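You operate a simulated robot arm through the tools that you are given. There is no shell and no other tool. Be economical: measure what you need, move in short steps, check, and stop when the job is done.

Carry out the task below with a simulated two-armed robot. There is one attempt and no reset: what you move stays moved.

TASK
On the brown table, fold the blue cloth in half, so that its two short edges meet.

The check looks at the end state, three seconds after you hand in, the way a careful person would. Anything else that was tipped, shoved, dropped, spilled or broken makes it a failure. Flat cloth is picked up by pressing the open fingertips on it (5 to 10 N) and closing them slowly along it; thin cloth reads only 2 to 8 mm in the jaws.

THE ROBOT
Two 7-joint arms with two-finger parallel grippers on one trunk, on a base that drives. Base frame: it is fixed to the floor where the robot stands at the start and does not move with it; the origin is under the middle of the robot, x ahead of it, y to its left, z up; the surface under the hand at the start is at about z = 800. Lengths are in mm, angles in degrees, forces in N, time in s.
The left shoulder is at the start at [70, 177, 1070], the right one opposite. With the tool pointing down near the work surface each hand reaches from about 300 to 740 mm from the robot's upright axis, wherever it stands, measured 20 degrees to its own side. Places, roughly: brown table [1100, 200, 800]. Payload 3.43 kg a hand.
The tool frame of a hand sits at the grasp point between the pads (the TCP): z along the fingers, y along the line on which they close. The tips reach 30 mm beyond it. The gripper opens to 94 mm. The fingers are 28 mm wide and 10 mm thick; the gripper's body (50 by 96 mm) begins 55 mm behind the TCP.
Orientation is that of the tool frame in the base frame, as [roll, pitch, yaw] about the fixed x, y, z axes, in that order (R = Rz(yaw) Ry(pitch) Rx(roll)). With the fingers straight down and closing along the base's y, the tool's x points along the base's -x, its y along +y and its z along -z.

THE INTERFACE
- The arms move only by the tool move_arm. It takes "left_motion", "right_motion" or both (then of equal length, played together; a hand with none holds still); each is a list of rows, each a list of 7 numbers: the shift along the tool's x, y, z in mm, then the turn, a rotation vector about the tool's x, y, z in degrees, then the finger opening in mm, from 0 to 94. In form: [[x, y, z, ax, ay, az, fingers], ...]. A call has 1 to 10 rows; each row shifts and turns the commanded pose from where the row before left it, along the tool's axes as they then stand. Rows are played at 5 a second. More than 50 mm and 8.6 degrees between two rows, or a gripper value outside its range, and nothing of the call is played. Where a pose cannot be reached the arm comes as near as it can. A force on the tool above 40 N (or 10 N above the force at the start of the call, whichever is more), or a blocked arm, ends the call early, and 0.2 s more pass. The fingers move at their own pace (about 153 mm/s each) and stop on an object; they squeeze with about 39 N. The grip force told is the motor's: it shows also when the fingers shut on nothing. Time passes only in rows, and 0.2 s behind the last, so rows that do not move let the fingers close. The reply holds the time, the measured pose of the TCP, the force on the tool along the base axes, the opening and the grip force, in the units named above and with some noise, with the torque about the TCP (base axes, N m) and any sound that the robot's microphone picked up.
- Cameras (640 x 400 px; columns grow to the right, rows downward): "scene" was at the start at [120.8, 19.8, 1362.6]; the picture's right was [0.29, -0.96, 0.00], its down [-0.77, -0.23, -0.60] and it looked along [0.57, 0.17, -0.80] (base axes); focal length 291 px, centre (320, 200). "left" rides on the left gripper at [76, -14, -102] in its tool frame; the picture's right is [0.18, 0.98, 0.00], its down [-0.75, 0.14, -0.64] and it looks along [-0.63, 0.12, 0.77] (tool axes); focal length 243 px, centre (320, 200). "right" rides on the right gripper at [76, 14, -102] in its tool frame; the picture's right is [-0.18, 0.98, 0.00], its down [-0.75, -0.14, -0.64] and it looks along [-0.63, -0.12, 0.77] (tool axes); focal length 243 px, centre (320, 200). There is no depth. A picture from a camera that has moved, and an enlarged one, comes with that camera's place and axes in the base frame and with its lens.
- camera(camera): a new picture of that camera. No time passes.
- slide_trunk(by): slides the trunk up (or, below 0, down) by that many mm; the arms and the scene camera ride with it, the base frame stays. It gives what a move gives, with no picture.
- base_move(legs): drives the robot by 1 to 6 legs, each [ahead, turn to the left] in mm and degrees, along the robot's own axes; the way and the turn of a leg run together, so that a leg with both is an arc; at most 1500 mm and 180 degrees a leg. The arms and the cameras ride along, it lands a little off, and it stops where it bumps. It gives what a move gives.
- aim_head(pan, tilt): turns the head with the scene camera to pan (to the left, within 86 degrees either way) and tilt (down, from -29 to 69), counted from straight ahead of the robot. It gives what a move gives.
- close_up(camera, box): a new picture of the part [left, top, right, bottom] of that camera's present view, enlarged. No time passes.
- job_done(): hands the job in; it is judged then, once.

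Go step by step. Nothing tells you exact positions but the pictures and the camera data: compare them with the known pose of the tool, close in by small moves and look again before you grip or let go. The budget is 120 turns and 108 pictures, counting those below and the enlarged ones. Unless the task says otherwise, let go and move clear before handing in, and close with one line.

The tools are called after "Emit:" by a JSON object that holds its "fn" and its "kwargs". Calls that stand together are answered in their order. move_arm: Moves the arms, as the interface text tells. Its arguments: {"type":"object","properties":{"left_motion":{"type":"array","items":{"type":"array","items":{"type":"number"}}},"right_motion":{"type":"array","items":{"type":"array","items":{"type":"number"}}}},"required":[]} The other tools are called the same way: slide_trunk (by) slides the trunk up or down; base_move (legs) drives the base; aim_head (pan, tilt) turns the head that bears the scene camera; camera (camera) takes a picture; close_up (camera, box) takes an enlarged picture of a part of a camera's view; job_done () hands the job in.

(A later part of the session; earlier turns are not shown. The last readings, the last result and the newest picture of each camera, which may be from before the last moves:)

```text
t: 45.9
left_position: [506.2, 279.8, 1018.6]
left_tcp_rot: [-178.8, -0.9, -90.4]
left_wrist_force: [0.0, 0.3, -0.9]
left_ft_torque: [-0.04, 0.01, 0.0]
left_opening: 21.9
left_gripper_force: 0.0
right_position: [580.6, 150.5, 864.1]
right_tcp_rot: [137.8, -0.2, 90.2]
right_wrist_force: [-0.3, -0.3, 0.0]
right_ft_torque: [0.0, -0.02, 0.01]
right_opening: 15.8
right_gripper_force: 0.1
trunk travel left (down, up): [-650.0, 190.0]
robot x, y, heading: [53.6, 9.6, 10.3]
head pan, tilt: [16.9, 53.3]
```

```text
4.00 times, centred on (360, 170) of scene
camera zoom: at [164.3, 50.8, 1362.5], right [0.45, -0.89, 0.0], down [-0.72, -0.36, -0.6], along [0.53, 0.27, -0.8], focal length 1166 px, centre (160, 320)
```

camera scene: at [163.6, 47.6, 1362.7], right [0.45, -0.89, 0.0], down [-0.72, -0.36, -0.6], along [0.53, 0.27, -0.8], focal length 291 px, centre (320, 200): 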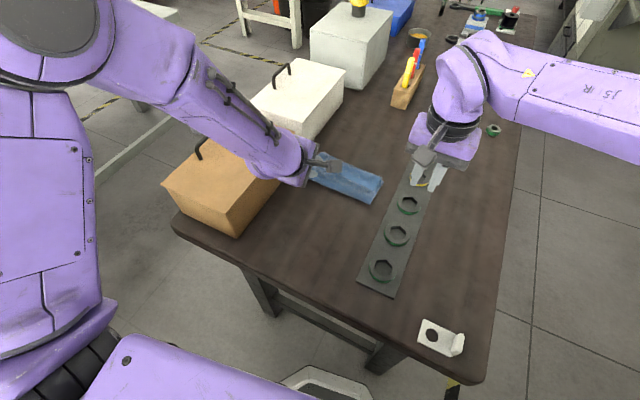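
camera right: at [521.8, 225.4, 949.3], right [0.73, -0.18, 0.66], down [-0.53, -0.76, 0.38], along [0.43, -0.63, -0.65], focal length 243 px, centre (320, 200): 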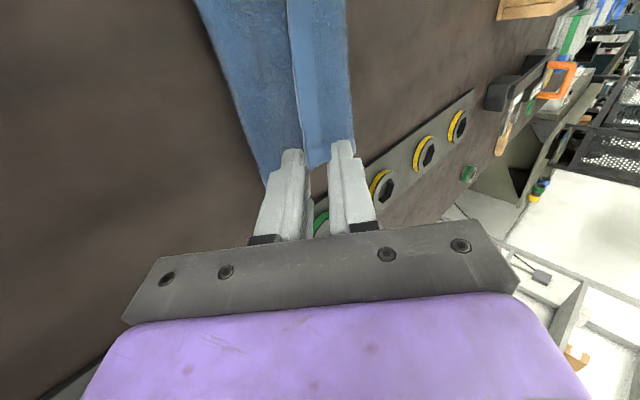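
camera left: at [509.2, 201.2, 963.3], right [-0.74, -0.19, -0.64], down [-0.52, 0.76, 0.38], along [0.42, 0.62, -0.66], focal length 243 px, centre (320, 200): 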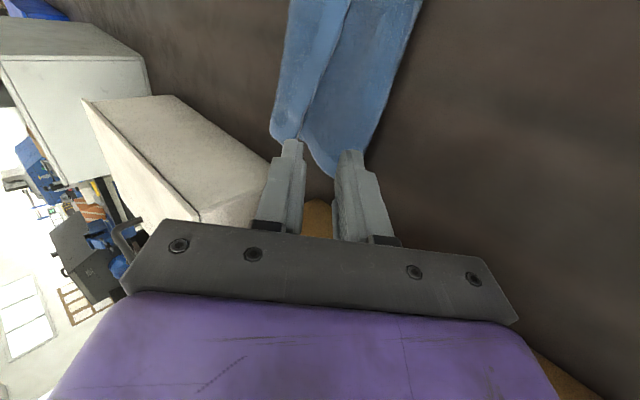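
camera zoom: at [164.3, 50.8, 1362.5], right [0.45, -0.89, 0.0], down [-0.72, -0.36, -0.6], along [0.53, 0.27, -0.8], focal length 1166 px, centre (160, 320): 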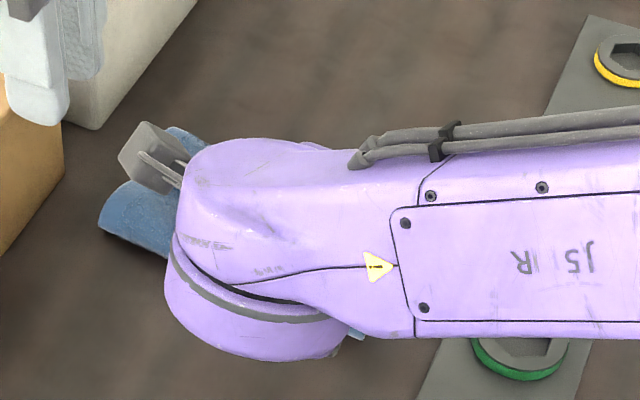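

The edge runs between the open fingers at the right end. I'll move in by 20 mm and zoom.

Emit:
{"fn": "move_arm", "kwargs": {"right_motion": [[0, 0, 12, 0, 0, 0, 16], [0, 0, 12, 0, 0, 0, 16], [0, 0, 0, 0, 0, 0, 16]]}}

Emit:
{"fn": "close_up", "kwargs": {"camera": "right", "box": [200, 60, 440, 210]}}

```text
t: 46.7
left_position: [506.4, 278.6, 1019.0]
left_tcp_rot: [-178.9, -1.0, -90.3]
left_wrist_force: [0.2, -0.1, -0.4]
left_ft_torque: [0.01, -0.01, -0.02]
left_opening: 22.0
left_gripper_force: 0.1
right_position: [596.1, 149.0, 848.3]
right_tcp_rot: [137.9, -0.2, 90.2]
right_wrist_force: [-0.5, -0.6, -0.5]
right_ft_torque: [-0.01, 0.0, 0.01]
right_opening: 15.9
right_gripper_force: 0.1
trunk travel left (down, up): [-650.0, 190.0]
robot x, y, heading: [44.4, 5.0, 10.0]
head pan, tilt: [16.9, 53.3]
```

```text
2.67 times, centred on (320, 135) of right
camera zoom: at [537.4, 223.5, 933.2], right [0.73, -0.18, 0.66], down [-0.53, -0.76, 0.38], along [0.43, -0.63, -0.65], focal length 647 px, centre (320, 373)
```

zoom: 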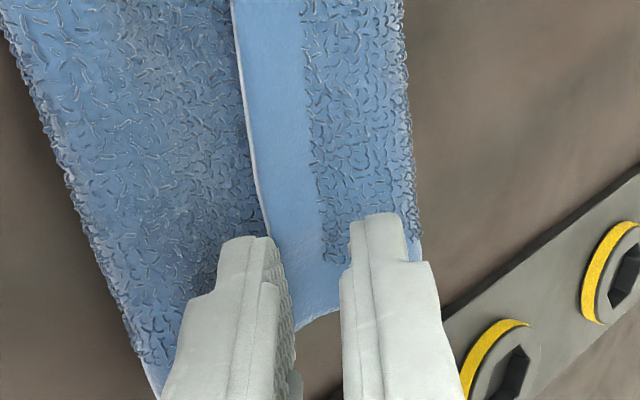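

Finger A is level with the edge but not yet below it. I'll back off 10 mm, go 7 mm lower, and look before sliding in.

Emit:
{"fn": "move_arm", "kwargs": {"right_motion": [[0, -7.4, -6.7, 0, 0, 0, 18], [0, -4.7, 5.2, 0, 0, 0, 18], [0, 0, 0, 0, 0, 0, 18]]}}

Emit:
{"fn": "close_up", "kwargs": {"camera": "right", "box": [200, 60, 440, 210]}}

```text
t: 47.5
left_position: [505.2, 279.3, 1019.0]
left_tcp_rot: [-178.8, -0.8, -90.3]
left_wrist_force: [-0.5, -1.3, -0.1]
left_ft_torque: [-0.01, 0.02, 0.01]
left_opening: 22.3
left_gripper_force: 0.0
right_position: [585.6, 148.6, 841.4]
right_tcp_rot: [137.9, -0.2, 90.2]
right_wrist_force: [0.6, 0.6, 2.1]
right_ft_torque: [0.03, -0.03, -0.01]
right_opening: 17.1
right_gripper_force: 0.0
trunk travel left (down, up): [-650.0, 190.0]
robot x, y, heading: [44.7, 7.7, 10.0]
head pan, tilt: [16.9, 53.3]
```

```text
2.67 times, centred on (320, 135) of right
camera zoom: at [527.0, 223.9, 926.5], right [0.73, -0.18, 0.66], down [-0.53, -0.76, 0.38], along [0.43, -0.63, -0.65], focal length 647 px, centre (320, 373)
```

zoom: 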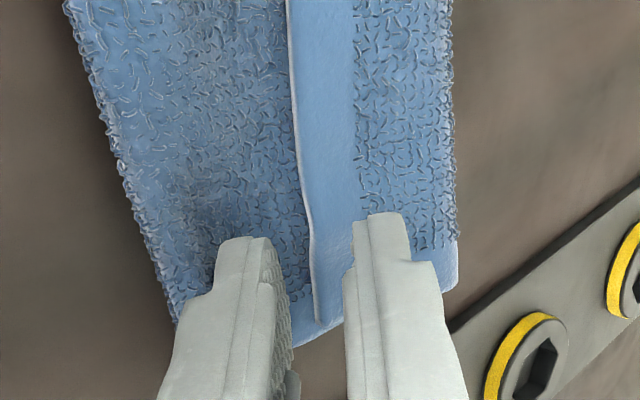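

Finger A touches the flap lightly, just short of the edge. I'll slide forward 14 mm with very light contact.

Emit:
{"fn": "move_arm", "kwargs": {"right_motion": [[0, 0.7, -0.7, 0, 0, 0, 18], [0, 3.5, 3.1, 0, 0, 0, 18], [0, 3.5, 3.1, 0, 0, 0, 18], [0, 3.5, 3.1, 0, 0, 0, 18], [0, 0, 0, 0, 0, 0, 18]]}}

Emit:
{"fn": "close_up", "kwargs": {"camera": "right", "box": [200, 60, 440, 210]}}

```text
t: 48.7
left_position: [505.3, 277.9, 1019.0]
left_tcp_rot: [-178.9, -1.0, -90.3]
left_wrist_force: [0.3, -0.7, 0.2]
left_ft_torque: [-0.03, -0.01, 0.01]
left_opening: 21.8
left_gripper_force: 0.0
right_position: [600.4, 146.8, 842.1]
right_tcp_rot: [137.9, -0.2, 90.2]
right_wrist_force: [-0.8, 0.5, 1.5]
right_ft_torque: [-0.03, 0.04, 0.04]
right_opening: 17.6
right_gripper_force: 0.0
trunk travel left (down, up): [-650.0, 190.0]
robot x, y, heading: [50.0, 8.8, 10.1]
head pan, tilt: [16.9, 53.3]
```

```text
2.67 times, centred on (320, 135) of right
camera zoom: at [541.6, 223.1, 927.8], right [0.73, -0.18, 0.66], down [-0.53, -0.76, 0.38], along [0.43, -0.63, -0.65], focal length 647 px, centre (320, 373)
```

zoom: 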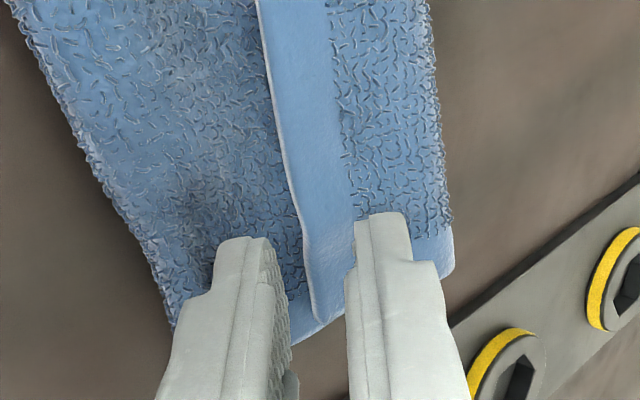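

The right end followed the finger slightly. I'll raise 2 mm to break the contact, then step forward 10 mm.

Emit:
{"fn": "move_arm", "kwargs": {"right_motion": [[0, 1.7, -1.8, 0, 0, 0, 18], [0, 3.7, 3.3, 0, 0, 0, 18], [0, 3.7, 3.3, 0, 0, 0, 18], [0, 0, 0, 0, 0, 0, 18]]}}

Emit:
{"fn": "close_up", "kwargs": {"camera": "right", "box": [200, 60, 440, 210]}}

```text
t: 49.7
left_position: [505.1, 278.4, 1019.0]
left_tcp_rot: [-178.9, -0.9, -90.3]
left_wrist_force: [0.6, 0.3, 0.0]
left_ft_torque: [-0.03, 0.04, -0.05]
left_opening: 22.0
left_gripper_force: 0.1
right_position: [610.4, 147.1, 847.3]
right_tcp_rot: [137.9, -0.1, 90.2]
right_wrist_force: [0.5, -0.4, -0.3]
right_ft_torque: [0.02, 0.01, 0.0]
right_opening: 17.9
right_gripper_force: 0.1
trunk travel left (down, up): [-650.0, 190.0]
robot x, y, heading: [52.6, 12.2, 10.0]
head pan, tilt: [16.9, 53.3]
```

```text
2.67 times, centred on (320, 135) of right
camera zoom: at [552.0, 223.2, 931.6], right [0.73, -0.18, 0.66], down [-0.53, -0.76, 0.38], along [0.43, -0.63, -0.65], focal length 647 px, centre (320, 373)
```

zoom: 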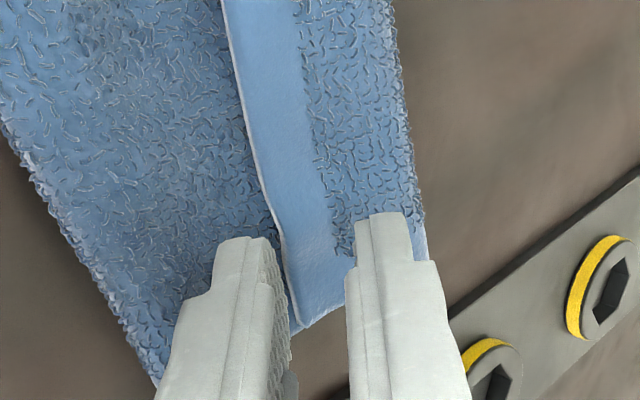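

The edge is now right at finger A's pad. I'll dip slightly, then close while compensating downward so finger A scoops under the edge.

Emit:
{"fn": "move_arm", "kwargs": {"right_motion": [[0, -1.5, 2, 0, 0, 0, 18], [0, 3, 2.7, 0, 0, 0, 18], [0, -0.9, 1, 0, 0, 0, 14], [0, -0.9, 1, 0, 0, 0, 10], [0, -0.5, 0.5, 0, 0, 0, 6], [0, 0, 0, 0, 0, 0, 3], [0, 0, 0, 0, 0, 0, 0], [0, 0, 0, 0, 0, 0, 0]]}}

Emit:
{"fn": "close_up", "kwargs": {"camera": "right", "box": [200, 60, 440, 210]}}

```text
t: 51.5
left_position: [505.4, 277.8, 1019.1]
left_tcp_rot: [-178.9, -0.9, -90.3]
left_wrist_force: [0.6, -0.6, -0.3]
left_ft_torque: [0.01, 0.0, -0.03]
left_opening: 22.0
left_gripper_force: 0.1
right_position: [613.8, 147.4, 839.6]
right_tcp_rot: [137.9, -0.2, 90.2]
right_wrist_force: [-0.4, -0.3, 0.4]
right_ft_torque: [-0.01, 0.01, 0.0]
right_opening: 0.0
right_gripper_force: 33.4
trunk travel left (down, up): [-650.0, 190.0]
robot x, y, heading: [49.4, 8.9, 9.8]
head pan, tilt: [16.9, 53.3]
```

```text
2.67 times, centred on (320, 135) of right
camera zoom: at [556.3, 222.4, 924.4], right [0.73, -0.18, 0.66], down [-0.53, -0.76, 0.38], along [0.43, -0.63, -0.65], focal length 647 px, centre (320, 373)
```

zoom: 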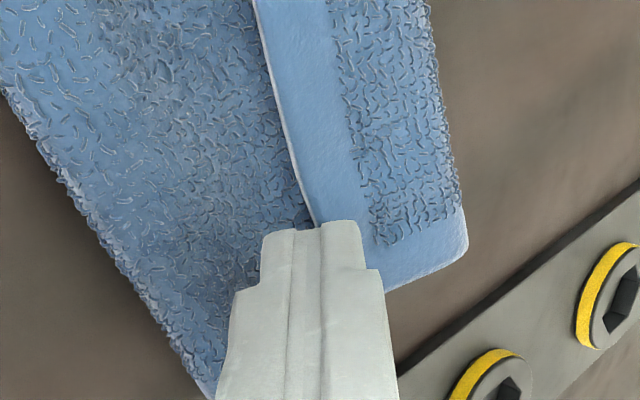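

The tips keep passing over the edge, so I'll use the press-and-close technique on the strip: vertical fingers closing along x, one just behind the edge and one on the strip. I'll lift, straighten up, and view.

Emit:
{"fn": "move_arm", "kwargs": {"right_motion": [[0, 20, -22.3, 0, 0, 0, 0], [0, 0, 0, 8.4, 0, 0, 0], [0, 0, 0, 8.4, 0, 0, 10], [0, 0, 0, 8.4, 0, 0, 22], [0, 0, 0, 8.4, 0, 0, 22], [0, 0, 0, 8.4, 0, 0, 22], [0, 15, 0, 0, 0, 0, 22], [0, 15, 0, 0, 0, 0, 22], [0, 0, 0, 0, 0, 0, 22]]}}

Emit:
{"fn": "camera", "kwargs": {"camera": "right"}}

Emit:
{"fn": "camera", "kwargs": {"camera": "left"}}

```text
t: 53.5
left_position: [506.5, 278.7, 1020.1]
left_tcp_rot: [-178.9, -1.0, -90.3]
left_wrist_force: [-0.3, -0.5, 0.1]
left_ft_torque: [0.0, 0.02, 0.05]
left_opening: 21.8
left_gripper_force: 0.1
right_position: [644.3, 147.7, 870.3]
right_tcp_rot: [179.9, -0.1, 90.3]
right_wrist_force: [-0.1, 0.4, -0.5]
right_ft_torque: [-0.01, -0.01, 0.03]
right_opening: 21.9
right_gripper_force: 0.2
trunk travel left (down, up): [-650.0, 190.0]
robot x, y, heading: [50.2, 10.6, 9.8]
head pan, tilt: [16.9, 53.3]
```

```text
32 pictures are left
camera right: at [658.3, 223.4, 972.0], right [0.98, -0.18, 0.0], down [-0.14, -0.76, 0.64], along [-0.11, -0.63, -0.77], focal length 243 px, centre (320, 200)
```

right: 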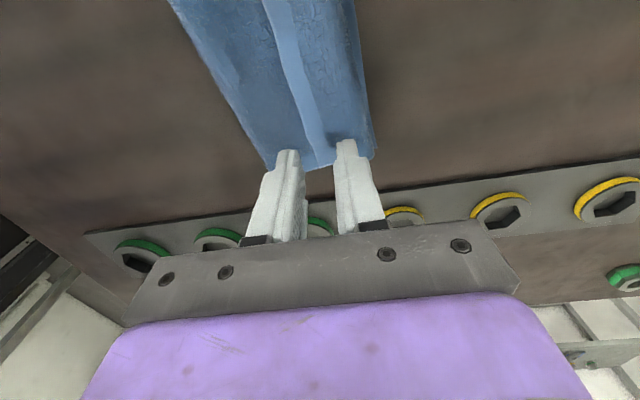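

```text
31 pictures are left
camera left: at [518.1, 203.5, 1123.6], right [-0.98, -0.18, -0.02], down [-0.15, 0.76, 0.63], along [-0.1, 0.62, -0.78], focal length 243 px, centre (320, 200)
```

left: 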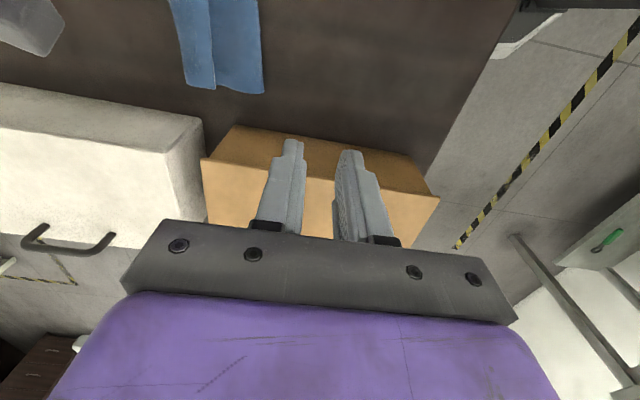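

The edge is at about x 642 near the right end and the curl at about 680. I'll position at (652, 152) and go down to light contact.

Emit:
{"fn": "move_arm", "kwargs": {"right_motion": [[4.5, 8, 10, 0, 0, 0, 24], [0, 0, 12, 0, 0, 0, 24], [0, 0, 8, 0, 0, 0, 24], [0, 0, 3, 0, 0, 0, 24], [0, 0, 0, 0, 0, 0, 24]]}}

Emit:
{"fn": "close_up", "kwargs": {"camera": "right", "box": [200, 60, 440, 210]}}

```text
t: 54.7
left_position: [504.7, 278.1, 1019.9]
left_tcp_rot: [-178.8, -0.9, -90.2]
left_wrist_force: [-0.8, 0.0, 0.4]
left_ft_torque: [0.0, 0.02, 0.01]
left_opening: 21.9
left_gripper_force: 0.2
right_position: [653.9, 152.2, 838.6]
right_tcp_rot: [179.7, -0.3, 90.1]
right_wrist_force: [4.3, -0.6, 12.5]
right_ft_torque: [-0.04, -0.12, -0.01]
right_opening: 23.6
right_gripper_force: 0.0
trunk travel left (down, up): [-650.0, 190.0]
robot x, y, heading: [48.9, 7.9, 9.9]
head pan, tilt: [16.9, 53.3]
```

```text
2.67 times, centred on (320, 135) of right
camera zoom: at [665.8, 227.9, 940.7], right [0.98, -0.18, 0.0], down [-0.14, -0.76, 0.64], along [-0.11, -0.63, -0.77], focal length 647 px, centre (320, 373)
```

zoom: 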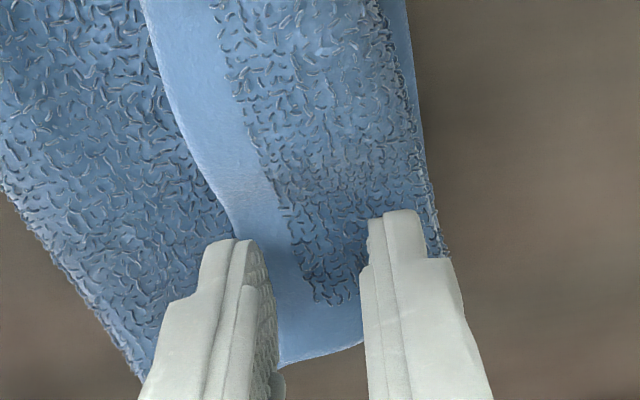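

The placement is good and the force is 12 N. I'll ease 1 mm and close slowly.

Emit:
{"fn": "move_arm", "kwargs": {"right_motion": [[0, 0, -1, 0, 0, 0, 21], [0, 0, 0, 0, 0, 0, 18], [0, 0, 0, 0, 0, 0, 15], [0, 0, 0, 0, 0, 0, 12], [0, 0, 0, 0, 0, 0, 9], [0, 0, 0, 0, 0, 0, 6], [0, 0, 0, 0, 0, 0, 3], [0, 0, 0, 0, 0, 0, 0], [0, 0, 0, 0, 0, 0, 0]]}}

Emit:
{"fn": "close_up", "kwargs": {"camera": "right", "box": [200, 60, 440, 210]}}

```text
t: 56.7
left_position: [504.3, 277.2, 1019.0]
left_tcp_rot: [-178.8, -0.9, -90.3]
left_wrist_force: [0.3, 0.1, 0.0]
left_ft_torque: [0.02, 0.03, -0.05]
left_opening: 21.9
left_gripper_force: 0.1
right_position: [651.3, 152.9, 839.6]
right_tcp_rot: [179.8, -0.2, 90.3]
right_wrist_force: [2.3, -0.4, 10.0]
right_ft_torque: [0.01, -0.06, 0.05]
right_opening: 3.8
right_gripper_force: 38.8
trunk travel left (down, up): [-650.0, 190.0]
robot x, y, heading: [48.4, 7.0, 9.8]
head pan, tilt: [16.9, 53.3]
```

```text
2.67 times, centred on (320, 135) of right
camera zoom: at [665.0, 228.2, 940.8], right [0.98, -0.18, 0.0], down [-0.14, -0.76, 0.64], along [-0.11, -0.63, -0.77], focal length 647 px, centre (320, 373)
```

zoom: 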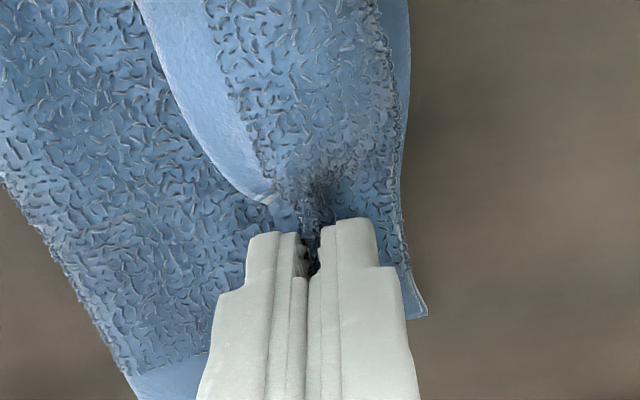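

The strip's right end is gripped at 3.8 mm. I'll lift it straight up to unroll it.

Emit:
{"fn": "move_arm", "kwargs": {"right_motion": [[0, 0, -15, 0, 0, 0, 0], [0, 0, -20, 0, 0, 0, 0], [0, 0, -25, 0, 0, 0, 0], [0, 0, -20, 0, 0, 0, 0], [0, 0, 0, 0, 0, 0, 0]]}}

Emit:
{"fn": "camera", "kwargs": {"camera": "right"}}

Emit:
{"fn": "camera", "kwargs": {"camera": "left"}}

```text
t: 57.9
left_position: [506.0, 278.7, 1018.4]
left_tcp_rot: [-178.9, -0.9, -90.3]
left_wrist_force: [-0.1, -0.3, 0.1]
left_ft_torque: [0.0, 0.01, 0.0]
left_opening: 22.3
left_gripper_force: 0.1
right_position: [652.5, 152.7, 917.6]
right_tcp_rot: [179.9, -0.2, 90.1]
right_wrist_force: [-0.4, -0.3, -0.1]
right_ft_torque: [-0.02, 0.0, 0.04]
right_opening: 3.6
right_gripper_force: 38.1
trunk travel left (down, up): [-650.0, 190.0]
robot x, y, heading: [46.0, 7.2, 10.0]
head pan, tilt: [16.9, 53.3]
```

```text
28 pictures are left
camera right: at [666.6, 228.5, 1019.8], right [0.98, -0.18, 0.0], down [-0.14, -0.76, 0.64], along [-0.11, -0.63, -0.77], focal length 243 px, centre (320, 200)
```

right: 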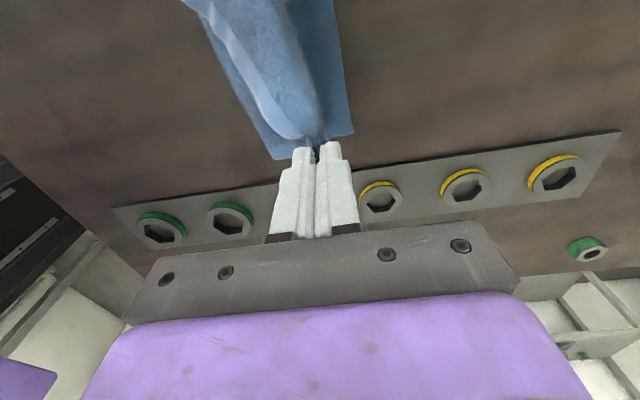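

```text
27 pictures are left
camera left: at [518.5, 203.7, 1123.4], right [-0.98, -0.18, -0.02], down [-0.15, 0.76, 0.63], along [-0.1, 0.62, -0.78], focal length 243 px, centre (320, 200)
```

left: 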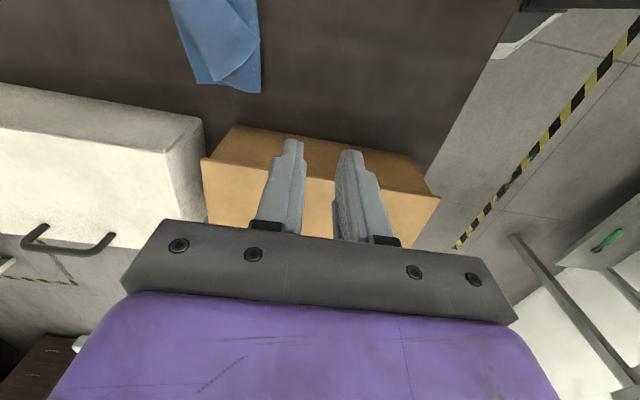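

The right end is standing up. I'll swing it forward and down past the far edge so the rest of the strip follows.

Emit:
{"fn": "move_arm", "kwargs": {"right_motion": [[0, 15, 5, 0, 0, 0, 0], [0, 15, 15, 0, 0, 0, 0], [0, 8, 18, 0, 0, 0, 0], [0, 0, 15, 0, 0, 0, 0], [0, 0, 0, 0, 0, 0, 0]]}}

Emit:
{"fn": "camera", "kwargs": {"camera": "right"}}

Emit:
{"fn": "close_up", "kwargs": {"camera": "left", "box": [120, 0, 320, 125]}}

```text
t: 59.1
left_position: [506.2, 278.4, 1020.2]
left_tcp_rot: [-178.9, -0.9, -90.4]
left_wrist_force: [0.0, -0.4, 0.9]
left_ft_torque: [-0.01, 0.0, 0.02]
left_opening: 22.0
left_gripper_force: 0.0
right_position: [663.1, 152.8, 880.0]
right_tcp_rot: [180.0, -0.2, 90.2]
right_wrist_force: [-0.6, -0.4, -0.3]
right_ft_torque: [-0.01, 0.04, 0.01]
right_opening: 4.3
right_gripper_force: 38.2
right hand out of reach, approached as far as the arm can: row 1, 2, 3
trunk travel left (down, up): [-650.0, 190.0]
robot x, y, heading: [46.4, 9.9, 10.0]
head pan, tilt: [16.9, 53.3]
```

```text
26 pictures are left
camera right: at [676.5, 228.5, 982.8], right [0.98, -0.18, 0.0], down [-0.14, -0.76, 0.64], along [-0.11, -0.63, -0.77], focal length 243 px, centre (320, 200)
```

right: 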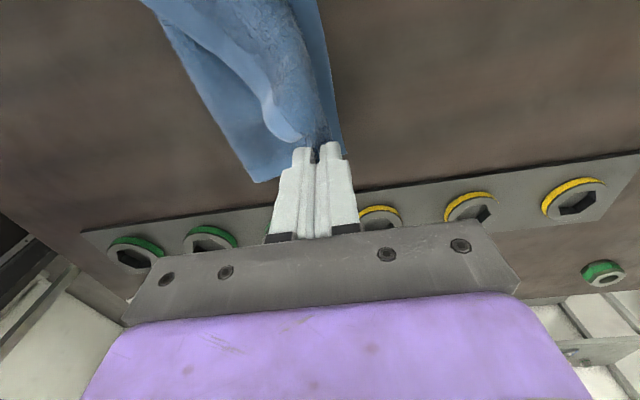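

```text
3.20 times, centred on (220, 62) of left
camera zoom: at [517.9, 204.1, 1123.6], right [-0.98, -0.18, -0.02], down [-0.15, 0.76, 0.63], along [-0.1, 0.62, -0.78], focal length 776 px, centre (640, 640)
```

zoom: 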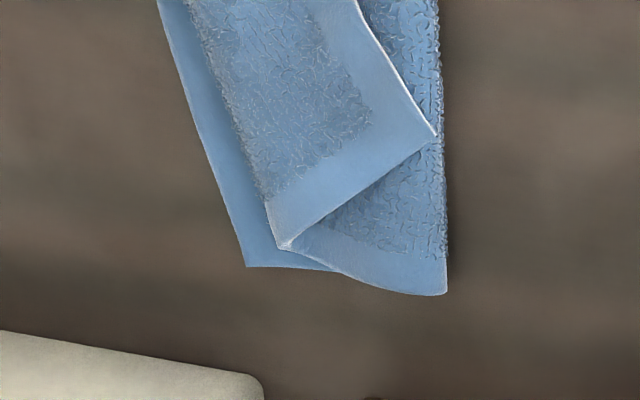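

The right hand is at its reach limit here, so I'll drive the base 40 mm forward, which carries the held edge forward too.

Emit:
{"fn": "base_move", "kwargs": {"legs": [[40, 0]]}}

Emit:
{"fn": "camera", "kwargs": {"camera": "right"}}

```text
t: 60.0
left_position: [540.6, 283.0, 1022.6]
left_tcp_rot: [-178.5, -0.8, -90.4]
left_wrist_force: [-0.6, 0.2, -0.1]
left_ft_torque: [0.04, -0.05, -0.02]
left_opening: 21.8
left_gripper_force: 0.0
right_position: [699.7, 157.0, 883.7]
right_tcp_rot: [179.8, -0.3, 90.2]
right_wrist_force: [-0.3, -0.8, -0.5]
right_ft_torque: [0.05, -0.06, 0.0]
right_opening: 3.7
right_gripper_force: 38.4
trunk travel left (down, up): [-650.0, 190.0]
robot x, y, heading: [86.4, 15.9, 10.0]
head pan, tilt: [16.9, 53.3]
```

```text
24 pictures are left
camera right: at [712.7, 232.7, 986.3], right [0.98, -0.18, 0.0], down [-0.14, -0.76, 0.64], along [-0.11, -0.63, -0.77], focal length 243 px, centre (320, 200)
```

right: 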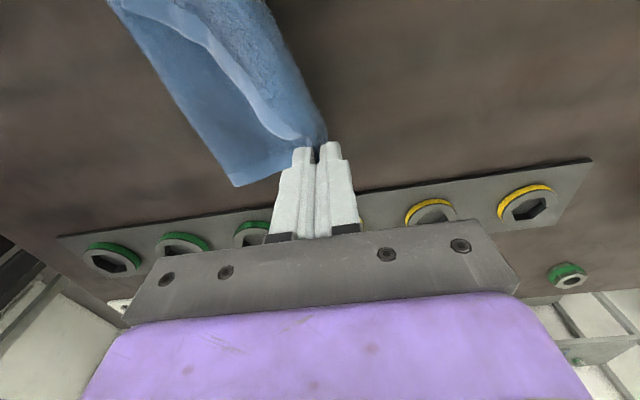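

The right part of the edge is now ahead. I'll lower it onto the far edge and release it gently, then lift clear and look.

Emit:
{"fn": "move_arm", "kwargs": {"right_motion": [[0, -4, 14, 0, 0, 0, 0], [0, -4, 14, 0, 0, 0, 0], [0, -4, 13, 0, 0, 0, 0], [0, 0, 0, 0, 0, 0, 0], [0, 0, 0, 0, 0, 0, 8], [0, 0, 0, 0, 0, 0, 16], [0, 0, 0, 0, 0, 0, 16], [0, 0, -30, 0, 0, 0, 16], [0, 0, -40, 0, 0, 0, 16], [-40, 0, -20, 0, 0, 0, 16]]}}

Emit:
{"fn": "camera", "kwargs": {"camera": "right"}}

Emit:
{"fn": "close_up", "kwargs": {"camera": "left", "box": [120, 0, 360, 150]}}

```text
t: 62.2
left_position: [545.1, 280.0, 1019.3]
left_tcp_rot: [-178.9, -0.7, -90.4]
left_wrist_force: [0.2, -0.6, 0.0]
left_ft_torque: [0.01, 0.02, -0.01]
left_opening: 21.9
left_gripper_force: 0.0
right_position: [690.3, 113.5, 929.3]
right_tcp_rot: [179.9, -0.4, 90.1]
right_wrist_force: [0.8, -1.6, -0.3]
right_ft_torque: [0.03, 0.01, -0.01]
right_opening: 16.1
right_gripper_force: 0.0
trunk travel left (down, up): [-650.0, 190.0]
robot x, y, heading: [86.7, 15.2, 10.3]
head pan, tilt: [16.9, 53.3]
```

```text
23 pictures are left
camera right: at [703.5, 189.0, 1031.7], right [0.98, -0.18, 0.0], down [-0.14, -0.76, 0.64], along [-0.12, -0.63, -0.77], focal length 243 px, centre (320, 200)
```

right: 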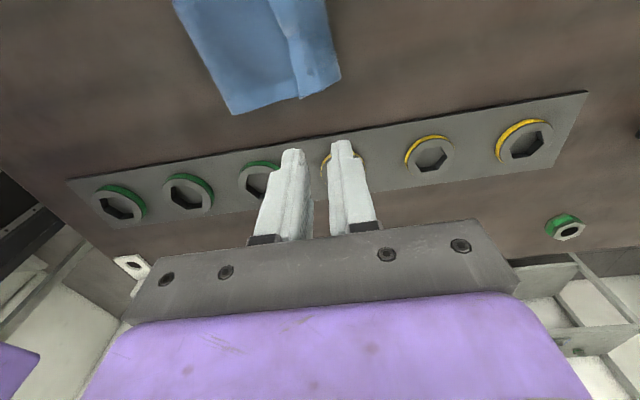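

```text
2.67 times, centred on (240, 75) of left
camera zoom: at [557.8, 206.1, 1124.1], right [-0.98, -0.18, -0.02], down [-0.15, 0.76, 0.63], along [-0.1, 0.62, -0.78], focal length 647 px, centre (533, 533)
```

zoom: 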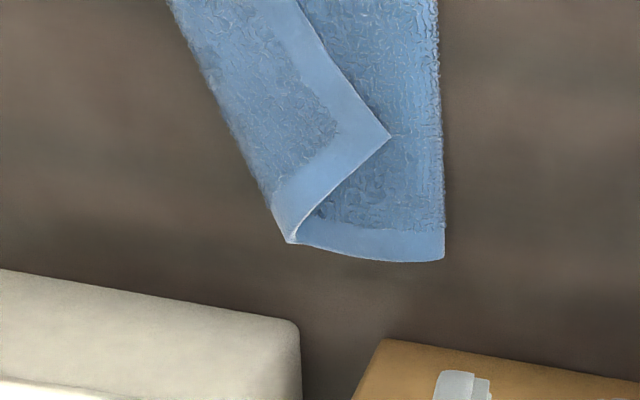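

The strip stayed folded back because the flap is too long for where the crease sits: crease x≈606, curl ≈710, edge ≈674, far edge ≈678. I'll re-grip the right end of the edge, lift high and back so the crease rolls toward the robot, then lay it down taut.

Emit:
{"fn": "move_arm", "kwargs": {"right_motion": [[14, -5, 20, 0, 0, 0, 24], [14, -4, 25, 0, 0, 0, 24], [0, 0, 25, 0, 0, 0, 24], [0, 0, 12, 0, 0, 0, 24], [0, 0, 6, 0, 0, 0, 24], [0, 0, 0, 0, 0, 0, 24]]}}

Emit:
{"fn": "close_up", "kwargs": {"camera": "right", "box": [200, 60, 440, 210]}}

```text
t: 63.6
left_position: [544.7, 285.0, 1019.2]
left_tcp_rot: [-178.9, -0.8, -90.4]
left_wrist_force: [-0.5, -0.3, 0.1]
left_ft_torque: [-0.01, -0.02, 0.02]
left_opening: 22.1
left_gripper_force: 0.1
right_position: [681.4, 146.5, 841.9]
right_tcp_rot: [179.8, -0.1, 90.1]
right_wrist_force: [-0.6, 0.1, 0.4]
right_ft_torque: [-0.02, -0.01, -0.01]
right_opening: 24.0
right_gripper_force: 0.0
trunk travel left (down, up): [-650.0, 190.0]
robot x, y, heading: [86.8, 14.2, 9.9]
head pan, tilt: [16.9, 53.3]
```

```text
2.67 times, centred on (320, 135) of right
camera zoom: at [695.6, 222.2, 943.2], right [0.98, -0.18, 0.0], down [-0.14, -0.76, 0.64], along [-0.12, -0.63, -0.77], focal length 647 px, centre (320, 373)
```

zoom: 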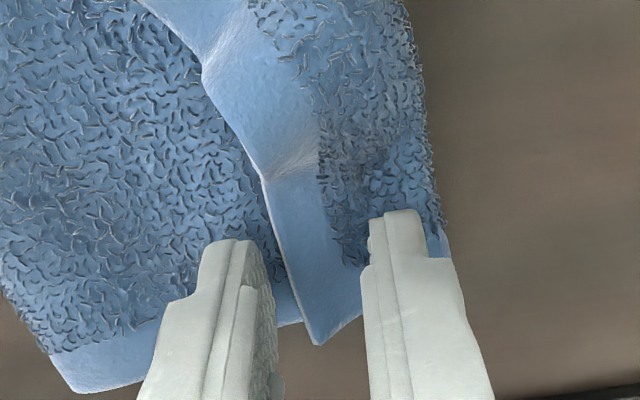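

Well placed. I'll press down about 3.5 mm and close slowly.

Emit:
{"fn": "move_arm", "kwargs": {"right_motion": [[0, 2, 2, 0, 0, 0, 24], [0, 0, 1.5, 0, 0, 0, 22], [0, 0, 0, 0, 0, 0, 19], [0, 0, 0, 0, 0, 0, 16], [0, 0, 0, 0, 0, 0, 13], [0, 0, 0, 0, 0, 0, 10], [0, 0, 0, 0, 0, 0, 7], [0, 0, 0, 0, 0, 0, 4], [0, 0, 0, 0, 0, 0, 0], [0, 0, 0, 0, 0, 0, 0]]}}

```text
t: 65.8
left_position: [543.8, 283.7, 1020.4]
left_tcp_rot: [-178.7, -1.0, -90.3]
left_wrist_force: [0.1, -0.4, 0.2]
left_ft_torque: [0.01, -0.02, -0.01]
left_opening: 22.2
left_gripper_force: 0.1
right_position: [683.3, 146.2, 837.4]
right_tcp_rot: [180.0, -0.2, 90.2]
right_wrist_force: [0.3, -0.2, 3.2]
right_ft_torque: [0.01, -0.05, -0.01]
right_opening: 2.9
right_gripper_force: 38.2
trunk travel left (down, up): [-650.0, 190.0]
robot x, y, heading: [87.8, 15.3, 10.0]
head pan, tilt: [16.9, 53.3]
```

Gripped at 2.9 mm. I'll lift up and back toward x≈625, so the crease rolls back toward the robot.

Emit:
{"fn": "move_arm", "kwargs": {"right_motion": [[0, -2, -22, 0, 0, 0, 0], [0, -10, -22, 0, 0, 0, 0], [0, -16, -22, 0, 0, 0, 0], [0, -18, -22, 0, 0, 0, 0], [0, -14, -5, 0, 0, 0, 0], [0, 0, 0, 0, 0, 0, 0]]}}

Emit:
{"fn": "camera", "kwargs": {"camera": "right"}}

Emit:
{"fn": "close_up", "kwargs": {"camera": "left", "box": [120, 0, 360, 150]}}

```text
t: 67.2
left_position: [545.8, 284.4, 1018.7]
left_tcp_rot: [-178.8, -0.9, -90.3]
left_wrist_force: [-0.5, 0.8, -0.1]
left_ft_torque: [0.01, -0.02, -0.03]
left_opening: 22.0
left_gripper_force: 0.0
right_position: [625.5, 146.5, 932.5]
right_tcp_rot: [180.0, -0.3, 90.1]
right_wrist_force: [0.6, 0.3, -0.2]
right_ft_torque: [-0.02, -0.03, -0.01]
right_opening: 2.9
right_gripper_force: 37.2
trunk travel left (down, up): [-650.0, 190.0]
robot x, y, heading: [84.0, 19.8, 10.0]
head pan, tilt: [16.9, 53.3]
```

```text
20 pictures are left
camera right: at [637.8, 221.9, 1035.2], right [0.98, -0.18, 0.0], down [-0.14, -0.76, 0.64], along [-0.12, -0.63, -0.77], focal length 243 px, centre (320, 200)
```

right: 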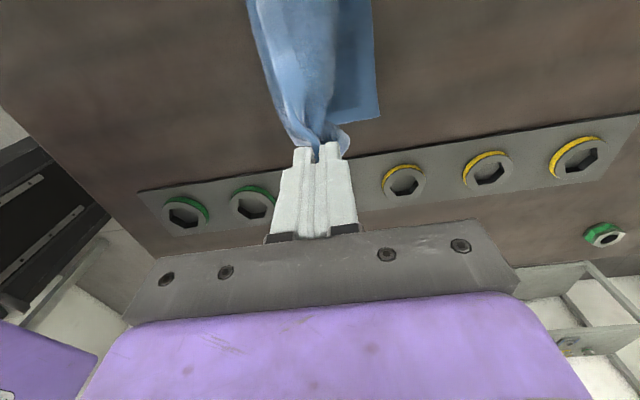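

```text
2.67 times, centred on (240, 75) of left
camera zoom: at [557.4, 210.0, 1123.5], right [-0.98, -0.18, -0.02], down [-0.15, 0.76, 0.63], along [-0.1, 0.62, -0.78], focal length 647 px, centre (533, 533)
```

zoom: 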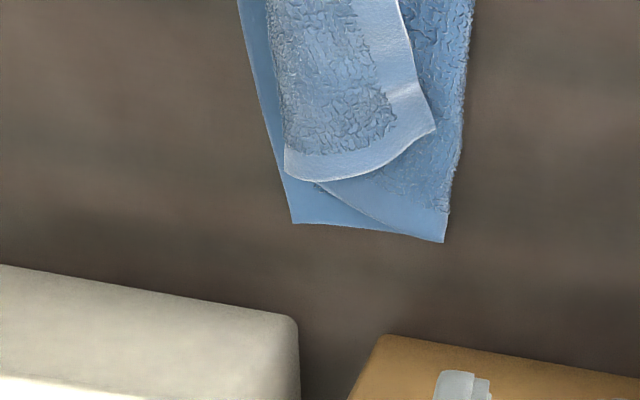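

That exposed the lower layer properly. Now I'll lay the right end forward along a taut arc, ending near (684, 838).

Emit:
{"fn": "move_arm", "kwargs": {"right_motion": [[0, 15, 11, 0, 0, 0, 0], [0, 15, 14, 0, 0, 0, 0], [0, 13, 16, 0, 0, 0, 0], [0, 10, 17, 0, 0, 0, 0], [0, 6, 17, 0, 0, 0, 0], [0, 2, 14, 0, 0, 0, 0], [0, 0, 4, 0, 0, 0, 0], [0, 0, 0, 0, 0, 0, 0]]}}

Emit:
{"fn": "camera", "kwargs": {"camera": "right"}}

Emit:
{"fn": "close_up", "kwargs": {"camera": "left", "box": [120, 0, 360, 150]}}

```text
t: 69.0
left_position: [544.1, 283.7, 1019.9]
left_tcp_rot: [-178.9, -0.9, -90.3]
left_wrist_force: [0.3, 0.3, 0.4]
left_ft_torque: [0.01, 0.01, -0.01]
left_opening: 21.7
left_gripper_force: 0.1
right_position: [685.0, 146.8, 839.0]
right_tcp_rot: [179.8, -0.2, 90.3]
right_wrist_force: [0.4, -0.9, 2.4]
right_ft_torque: [0.02, -0.02, -0.03]
right_opening: 2.8
right_gripper_force: 38.0
trunk travel left (down, up): [-650.0, 190.0]
robot x, y, heading: [86.3, 14.1, 10.0]
head pan, tilt: [16.9, 53.3]
```

```text
18 pictures are left
camera right: at [698.9, 222.0, 940.5], right [0.98, -0.18, 0.0], down [-0.14, -0.76, 0.64], along [-0.11, -0.63, -0.77], focal length 243 px, centre (320, 200)
```

right: 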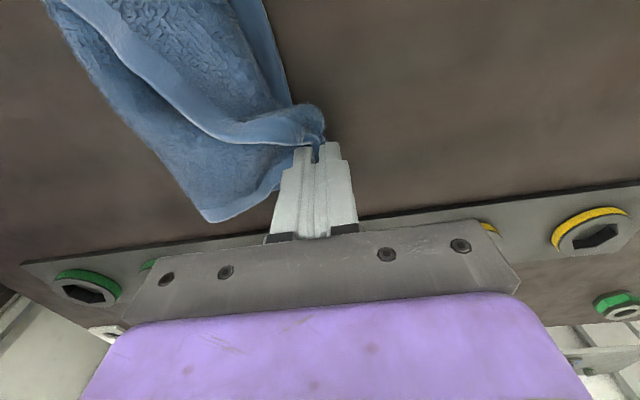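

```text
2.67 times, centred on (240, 75) of left
camera zoom: at [557.1, 209.8, 1123.8], right [-0.98, -0.18, -0.02], down [-0.15, 0.76, 0.63], along [-0.1, 0.62, -0.78], focal length 647 px, centre (533, 533)
```

zoom: 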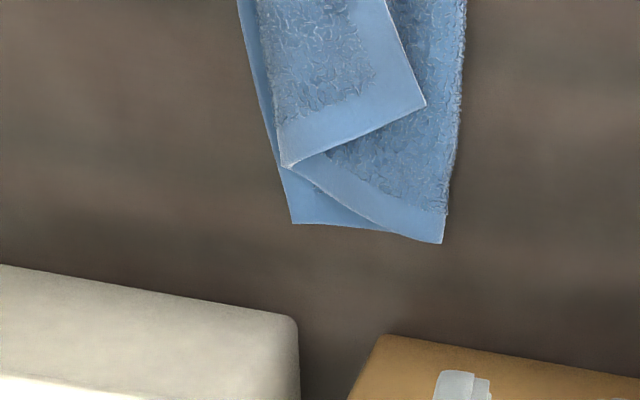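

The right corner is now laid about at the far corner. I'll release it, lift the right hand clear off to the side, and check that it stays.

Emit:
{"fn": "move_arm", "kwargs": {"right_motion": [[0, 8, 0, 0, 0, 0, 0], [0, 0, 1, 0, 0, 0, 0], [0, 0, 0, 0, 0, 0, 6], [0, 0, 0, 0, 0, 0, 12], [0, 0, 0, 0, 0, 0, 16], [0, 0, -30, 0, 0, 0, 16], [0, 0, -45, 0, 0, 0, 16], [-40, 0, -20, 0, 0, 0, 16], [-45, 0, 0, 0, 0, 0, 16], [-45, 0, 0, 0, 0, 0, 16]]}}

Emit:
{"fn": "close_up", "kwargs": {"camera": "scene", "box": [240, 80, 440, 205]}}

```text
t: 71.2
left_position: [544.4, 282.8, 1019.8]
left_tcp_rot: [-178.8, -0.9, -90.4]
left_wrist_force: [-0.5, -0.5, -0.3]
left_ft_torque: [0.04, 0.05, 0.0]
left_opening: 21.9
left_gripper_force: 0.1
right_position: [691.7, 15.3, 933.0]
right_tcp_rot: [179.9, -0.4, 90.2]
right_wrist_force: [0.0, 0.3, -0.4]
right_ft_torque: [0.05, 0.01, -0.02]
right_opening: 16.1
right_gripper_force: 0.2
trunk travel left (down, up): [-650.0, 190.0]
robot x, y, heading: [83.9, 13.8, 10.1]
head pan, tilt: [16.9, 53.3]
```

```text
3.20 times, centred on (340, 142) of scene
camera zoom: at [202.0, 53.8, 1362.7], right [0.45, -0.89, 0.0], down [-0.72, -0.36, -0.6], along [0.53, 0.27, -0.8], focal length 933 px, centre (256, 384)
```

zoom: 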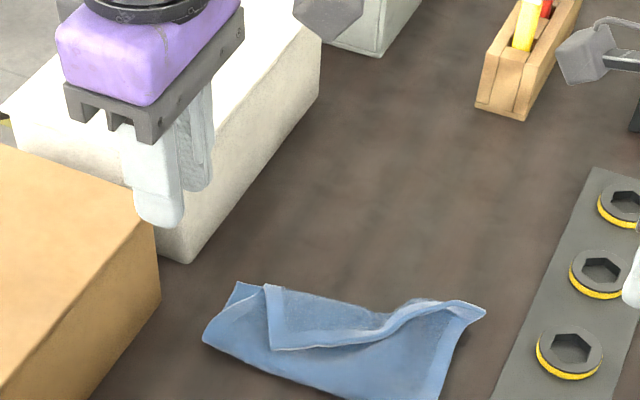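

The right end is unrolled and lies well on the far corner. Now the left part: the edge corner is at about (599, 246) and the edge runs diagonally toward (626, 199). I'll bring the left hand there, turned so it closes across that edge.

Emit:
{"fn": "move_arm", "kwargs": {"left_motion": [[8.6, -13.8, 30, 0, 0, 0, 26], [8.6, -13.8, 30, 0, 0, 0, 26], [8.6, -13.8, 30, 0, 0, 0, 26], [8.6, -13.8, 30, 0, 0, 0, 26], [8, -13.8, 30, 0, 0, 0, 26], [0, 0, 0, 0, 0, -7.5, 26], [0, 0, 0, 0, 0, -7.5, 26], [0, 0, 0, 0, 0, -7.5, 26], [0, 0, 0, 0, 0, -7.5, 26], [0, 0, 0, 0, 0, 0, 26]]}}

Emit:
{"fn": "camera", "kwargs": {"camera": "left"}}

```text
t: 73.4
left_position: [616.6, 239.6, 870.4]
left_tcp_rot: [-179.5, -1.3, -60.2]
left_wrist_force: [0.6, -0.3, -0.3]
left_ft_torque: [0.02, -0.04, -0.01]
left_opening: 26.3
left_gripper_force: 0.1
right_position: [692.1, 17.1, 933.9]
right_tcp_rot: [179.9, -0.2, 90.3]
right_wrist_force: [-0.1, 0.3, 0.2]
right_ft_torque: [0.01, 0.03, -0.02]
right_opening: 16.0
right_gripper_force: 0.1
trunk travel left (down, up): [-650.0, 190.0]
robot x, y, heading: [90.8, 12.0, 10.0]
head pan, tilt: [16.9, 53.3]
```

```text
15 pictures are left
camera left: at [665.0, 181.5, 975.7], right [-0.76, -0.65, 0.0], down [-0.51, 0.59, 0.62], along [-0.4, 0.48, -0.78], focal length 243 px, centre (320, 200)
```

left: 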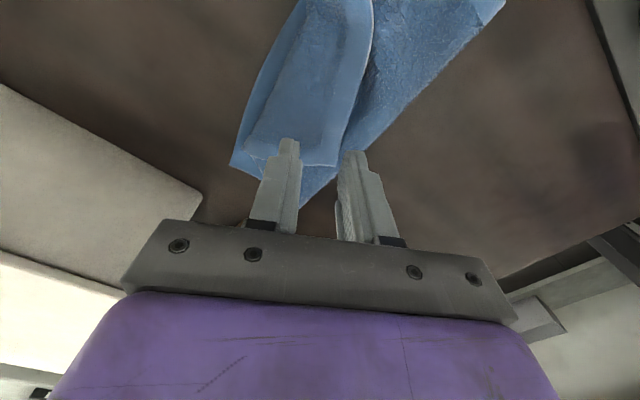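

The alignment is good. I'll shift 5 mm outward so one finger is just outside the edge, then go down to contact.

Emit:
{"fn": "move_arm", "kwargs": {"left_motion": [[0, 5, 12, 0, 0, 0, 26], [0, 0, 12, 0, 0, 0, 26], [0, 0, 6, 0, 0, 0, 26], [0, 0, 2, 0, 0, 0, 26], [0, 0, 0, 0, 0, 0, 26]]}}

Emit:
{"fn": "close_up", "kwargs": {"camera": "left", "box": [200, 60, 440, 210]}}

```text
t: 74.6
left_position: [612.3, 235.5, 840.9]
left_tcp_rot: [-179.5, -1.5, -60.2]
left_wrist_force: [-0.2, -0.7, 3.4]
left_ft_torque: [-0.02, -0.01, 0.02]
left_opening: 26.1
left_gripper_force: 0.1
right_position: [691.5, 17.3, 933.6]
right_tcp_rot: [179.9, -0.3, 90.2]
right_wrist_force: [0.2, 0.0, -0.5]
right_ft_torque: [-0.01, -0.01, 0.0]
right_opening: 16.0
right_gripper_force: 0.1
trunk travel left (down, up): [-650.0, 190.0]
robot x, y, heading: [87.5, 15.2, 9.8]
head pan, tilt: [16.9, 53.3]
```

```text
2.67 times, centred on (320, 135) of left
camera zoom: at [661.3, 178.2, 945.0], right [-0.76, -0.65, -0.01], down [-0.51, 0.59, 0.62], along [-0.4, 0.48, -0.78], focal length 647 px, centre (320, 373)
```

zoom: 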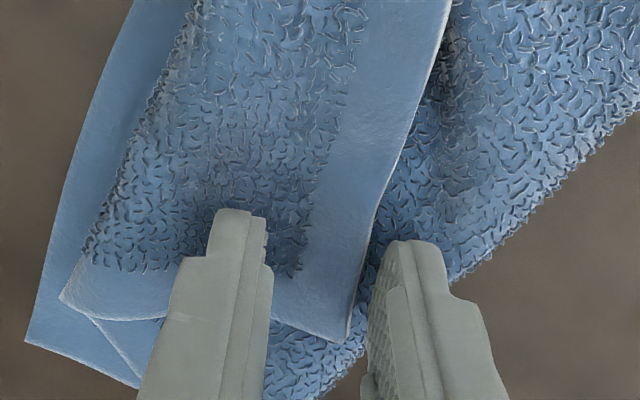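

Perfect placement: the edge lies between the fingers. I'll press another 2 mm and close slowly.

Emit:
{"fn": "move_arm", "kwargs": {"left_motion": [[0, 0, 2, 0, 0, 0, 24], [0, 0, 0.5, 0, 0, 0, 21], [0, 0, 0, 0, 0, 0, 18], [0, 0, 0, 0, 0, 0, 15], [0, 0, 0, 0, 0, 0, 12], [0, 0, 0, 0, 0, 0, 9], [0, 0, 0, 0, 0, 0, 6], [0, 0, 0, 0, 0, 0, 3], [0, 0, 0, 0, 0, 0, 0], [0, 0, 0, 0, 0, 0, 0]]}}

```text
t: 76.8
left_position: [611.9, 235.9, 837.2]
left_tcp_rot: [-179.4, -1.4, -60.3]
left_wrist_force: [3.1, 1.3, 8.5]
left_ft_torque: [0.09, -0.09, 0.0]
left_opening: 3.2
left_gripper_force: 37.9
right_position: [692.0, 15.3, 934.0]
right_tcp_rot: [179.9, -0.3, 90.2]
right_wrist_force: [-0.2, -0.5, 0.5]
right_ft_torque: [-0.02, -0.03, -0.01]
right_opening: 15.7
right_gripper_force: 0.1
trunk travel left (down, up): [-650.0, 190.0]
robot x, y, heading: [85.7, 18.3, 9.7]
head pan, tilt: [16.9, 53.3]
```

Gripped at 3.2 mm. I'll lift it up and to the left, turning the hand back square.

Emit:
{"fn": "move_arm", "kwargs": {"left_motion": [[-4, 0, -22, 0, 0, 0, 0], [-9, -1, -22, 0, 0, 0, 0], [-9, -1, -22, 0, 0, 0, 0], [-9, -2, -22, 0, 0, 0, 0], [0, 0, 0, 0, 0, 7.5, 0], [0, 0, 0, 0, 0, 7.5, 0], [0, 0, 0, 0, 0, 7.5, 0], [0, 0, 0, 0, 0, 7.5, 0], [0, 0, 0, 0, 0, 0, 0]]}}

Emit:
{"fn": "camera", "kwargs": {"camera": "left"}}

Emit:
{"fn": "close_up", "kwargs": {"camera": "scene", "box": [240, 80, 440, 205]}}

```text
t: 78.8
left_position: [599.1, 265.3, 924.7]
left_tcp_rot: [-178.9, -0.9, -90.4]
left_wrist_force: [-0.1, 0.3, 0.2]
left_ft_torque: [-0.02, 0.0, 0.08]
left_opening: 2.6
left_gripper_force: 36.7
right_position: [690.5, 16.8, 933.0]
right_tcp_rot: [179.9, -0.2, 90.3]
right_wrist_force: [0.1, -0.2, -1.1]
right_ft_torque: [0.0, -0.01, 0.02]
right_opening: 16.0
right_gripper_force: 0.1
trunk travel left (down, up): [-650.0, 190.0]
robot x, y, heading: [87.7, 14.1, 10.1]
head pan, tilt: [16.9, 53.3]
```

```text
13 pictures are left
camera left: at [611.3, 192.2, 1029.1], right [-0.98, -0.18, -0.02], down [-0.15, 0.77, 0.63], along [-0.1, 0.62, -0.78], focal length 243 px, centre (320, 200)
```

left: 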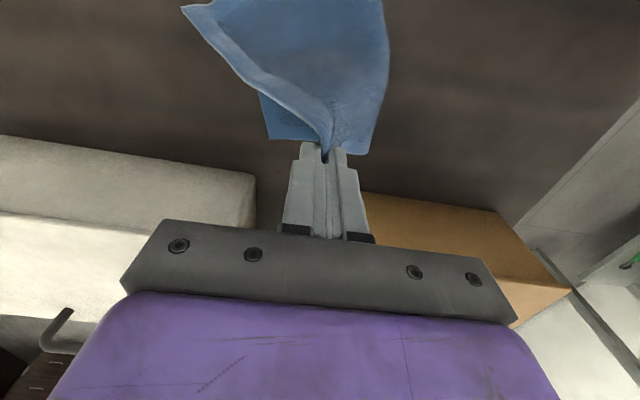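

```text
3.20 times, centred on (340, 142) of scene
camera zoom: at [202.3, 55.7, 1362.6], right [0.45, -0.89, 0.0], down [-0.72, -0.36, -0.6], along [0.53, 0.27, -0.8], focal length 933 px, centre (256, 384)
```

zoom: 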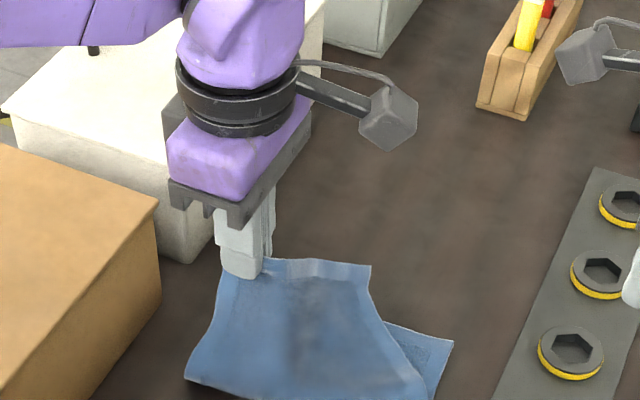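

The flap is now fully opened and held at the left. The far edge runs from about (648, 304) to (676, 127). I'll lay the left end down along a taut arc to about (652, 286), with a slight turn to match the skew.

Emit:
{"fn": "move_arm", "kwargs": {"left_motion": [[-3, -14, 8, 0, 0, 0, 0], [-4, -13, 12, 0, 0, 0, 0], [-4, -11, 16, 0, 0, 0, 0], [-4, -8, 17, 0, 0, 0, 0], [-4, -5, 17, 0, 0, 0, 0], [-2, -2, 14, 0, 0, -8, 0], [0, 0, 0, 0, 0, 0, 0]]}}

Emit:
{"fn": "camera", "kwargs": {"camera": "left"}}

Emit:
{"fn": "close_up", "kwargs": {"camera": "scene", "box": [240, 80, 440, 205]}}

```text
t: 80.4
left_position: [653.9, 286.9, 841.5]
left_tcp_rot: [-179.0, -1.1, -82.3]
left_wrist_force: [-0.1, -0.3, 0.8]
left_ft_torque: [-0.01, -0.01, -0.05]
left_opening: 2.8
left_gripper_force: 37.2
right_position: [691.8, 17.2, 933.8]
right_tcp_rot: [179.9, -0.2, 90.2]
right_wrist_force: [-0.3, 0.5, 0.0]
right_ft_torque: [-0.03, -0.01, -0.03]
right_opening: 15.9
right_gripper_force: 0.0
trunk travel left (down, up): [-650.0, 190.0]
robot x, y, heading: [89.0, 13.2, 9.9]
head pan, tilt: [16.9, 53.3]
```

```text
11 pictures are left
camera left: at [676.7, 214.8, 945.1], right [-0.95, -0.31, -0.01], down [-0.25, 0.74, 0.63], along [-0.19, 0.6, -0.78], focal length 243 px, centre (320, 200)
```

left: 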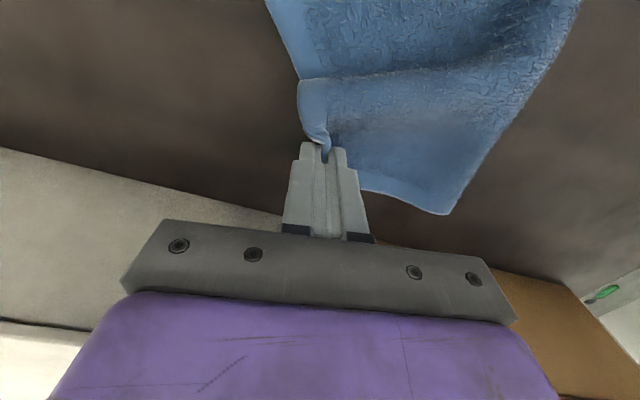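

```text
3.20 times, centred on (340, 142) of scene
camera zoom: at [202.1, 55.6, 1362.7], right [0.45, -0.89, 0.0], down [-0.72, -0.36, -0.6], along [0.53, 0.27, -0.8], focal length 933 px, centre (256, 384)
```

zoom: 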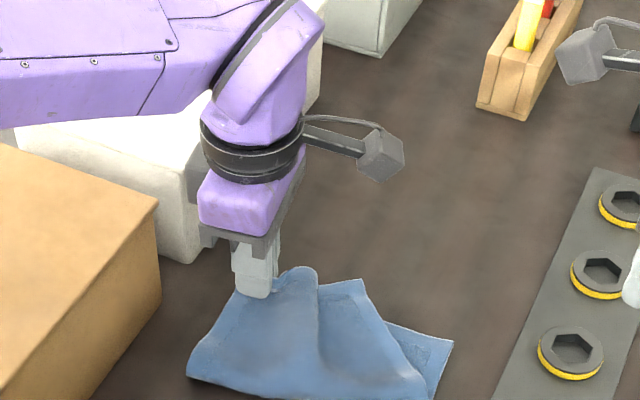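

The left end is at its place, but the flap's right corner swung to about (703, 214). I'll release the left, lift it straight up and back, then fix the right corner with the right hand.

Emit:
{"fn": "move_arm", "kwargs": {"left_motion": [[0, 0, 1, 0, 0, 0, 0], [0, 0, 0, 0, 0, 0, 6], [0, 0, 0, 0, 0, 0, 14], [0, 0, 0, 0, 0, 0, 14], [0, 0, -30, 0, 0, 0, 14], [0, 0, -45, 0, 0, 0, 14], [0, 20, -40, 0, 0, 0, 14], [0, 45, -15, 0, 0, 0, 14], [0, 45, 0, 0, 0, 0, 14], [0, 40, 0, 0, 0, 0, 14]]}}

Emit:
{"fn": "close_up", "kwargs": {"camera": "scene", "box": [270, 120, 430, 220]}}

```text
t: 82.6
left_position: [501.5, 269.3, 966.8]
left_tcp_rot: [-178.9, -1.1, -82.3]
left_wrist_force: [-0.7, -0.7, -0.2]
left_ft_torque: [0.06, -0.06, 0.03]
left_opening: 14.2
left_gripper_force: 0.1
right_position: [689.9, 17.3, 933.7]
right_tcp_rot: [179.9, -0.2, 90.2]
right_wrist_force: [-0.3, -0.3, 0.7]
right_ft_torque: [-0.02, -0.03, -0.06]
right_opening: 16.0
right_gripper_force: 0.0
trunk travel left (down, up): [-650.0, 190.0]
robot x, y, heading: [87.3, 18.3, 10.1]
head pan, tilt: [16.9, 53.3]
```

```text
4.00 times, centred on (350, 170) of scene
camera zoom: at [200.7, 56.0, 1362.8], right [0.45, -0.89, 0.0], down [-0.71, -0.36, -0.6], along [0.53, 0.27, -0.8], focal length 1166 px, centre (200, 320)
```

zoom: 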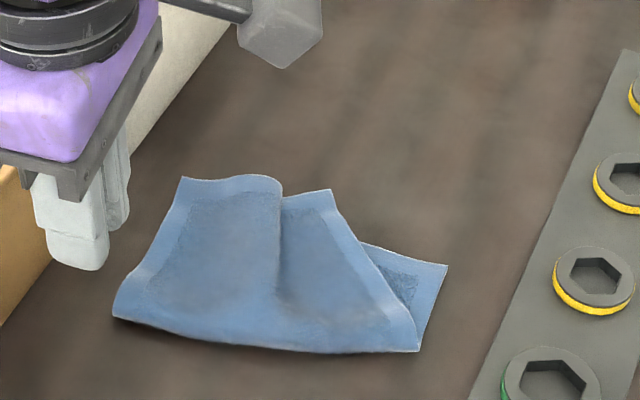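

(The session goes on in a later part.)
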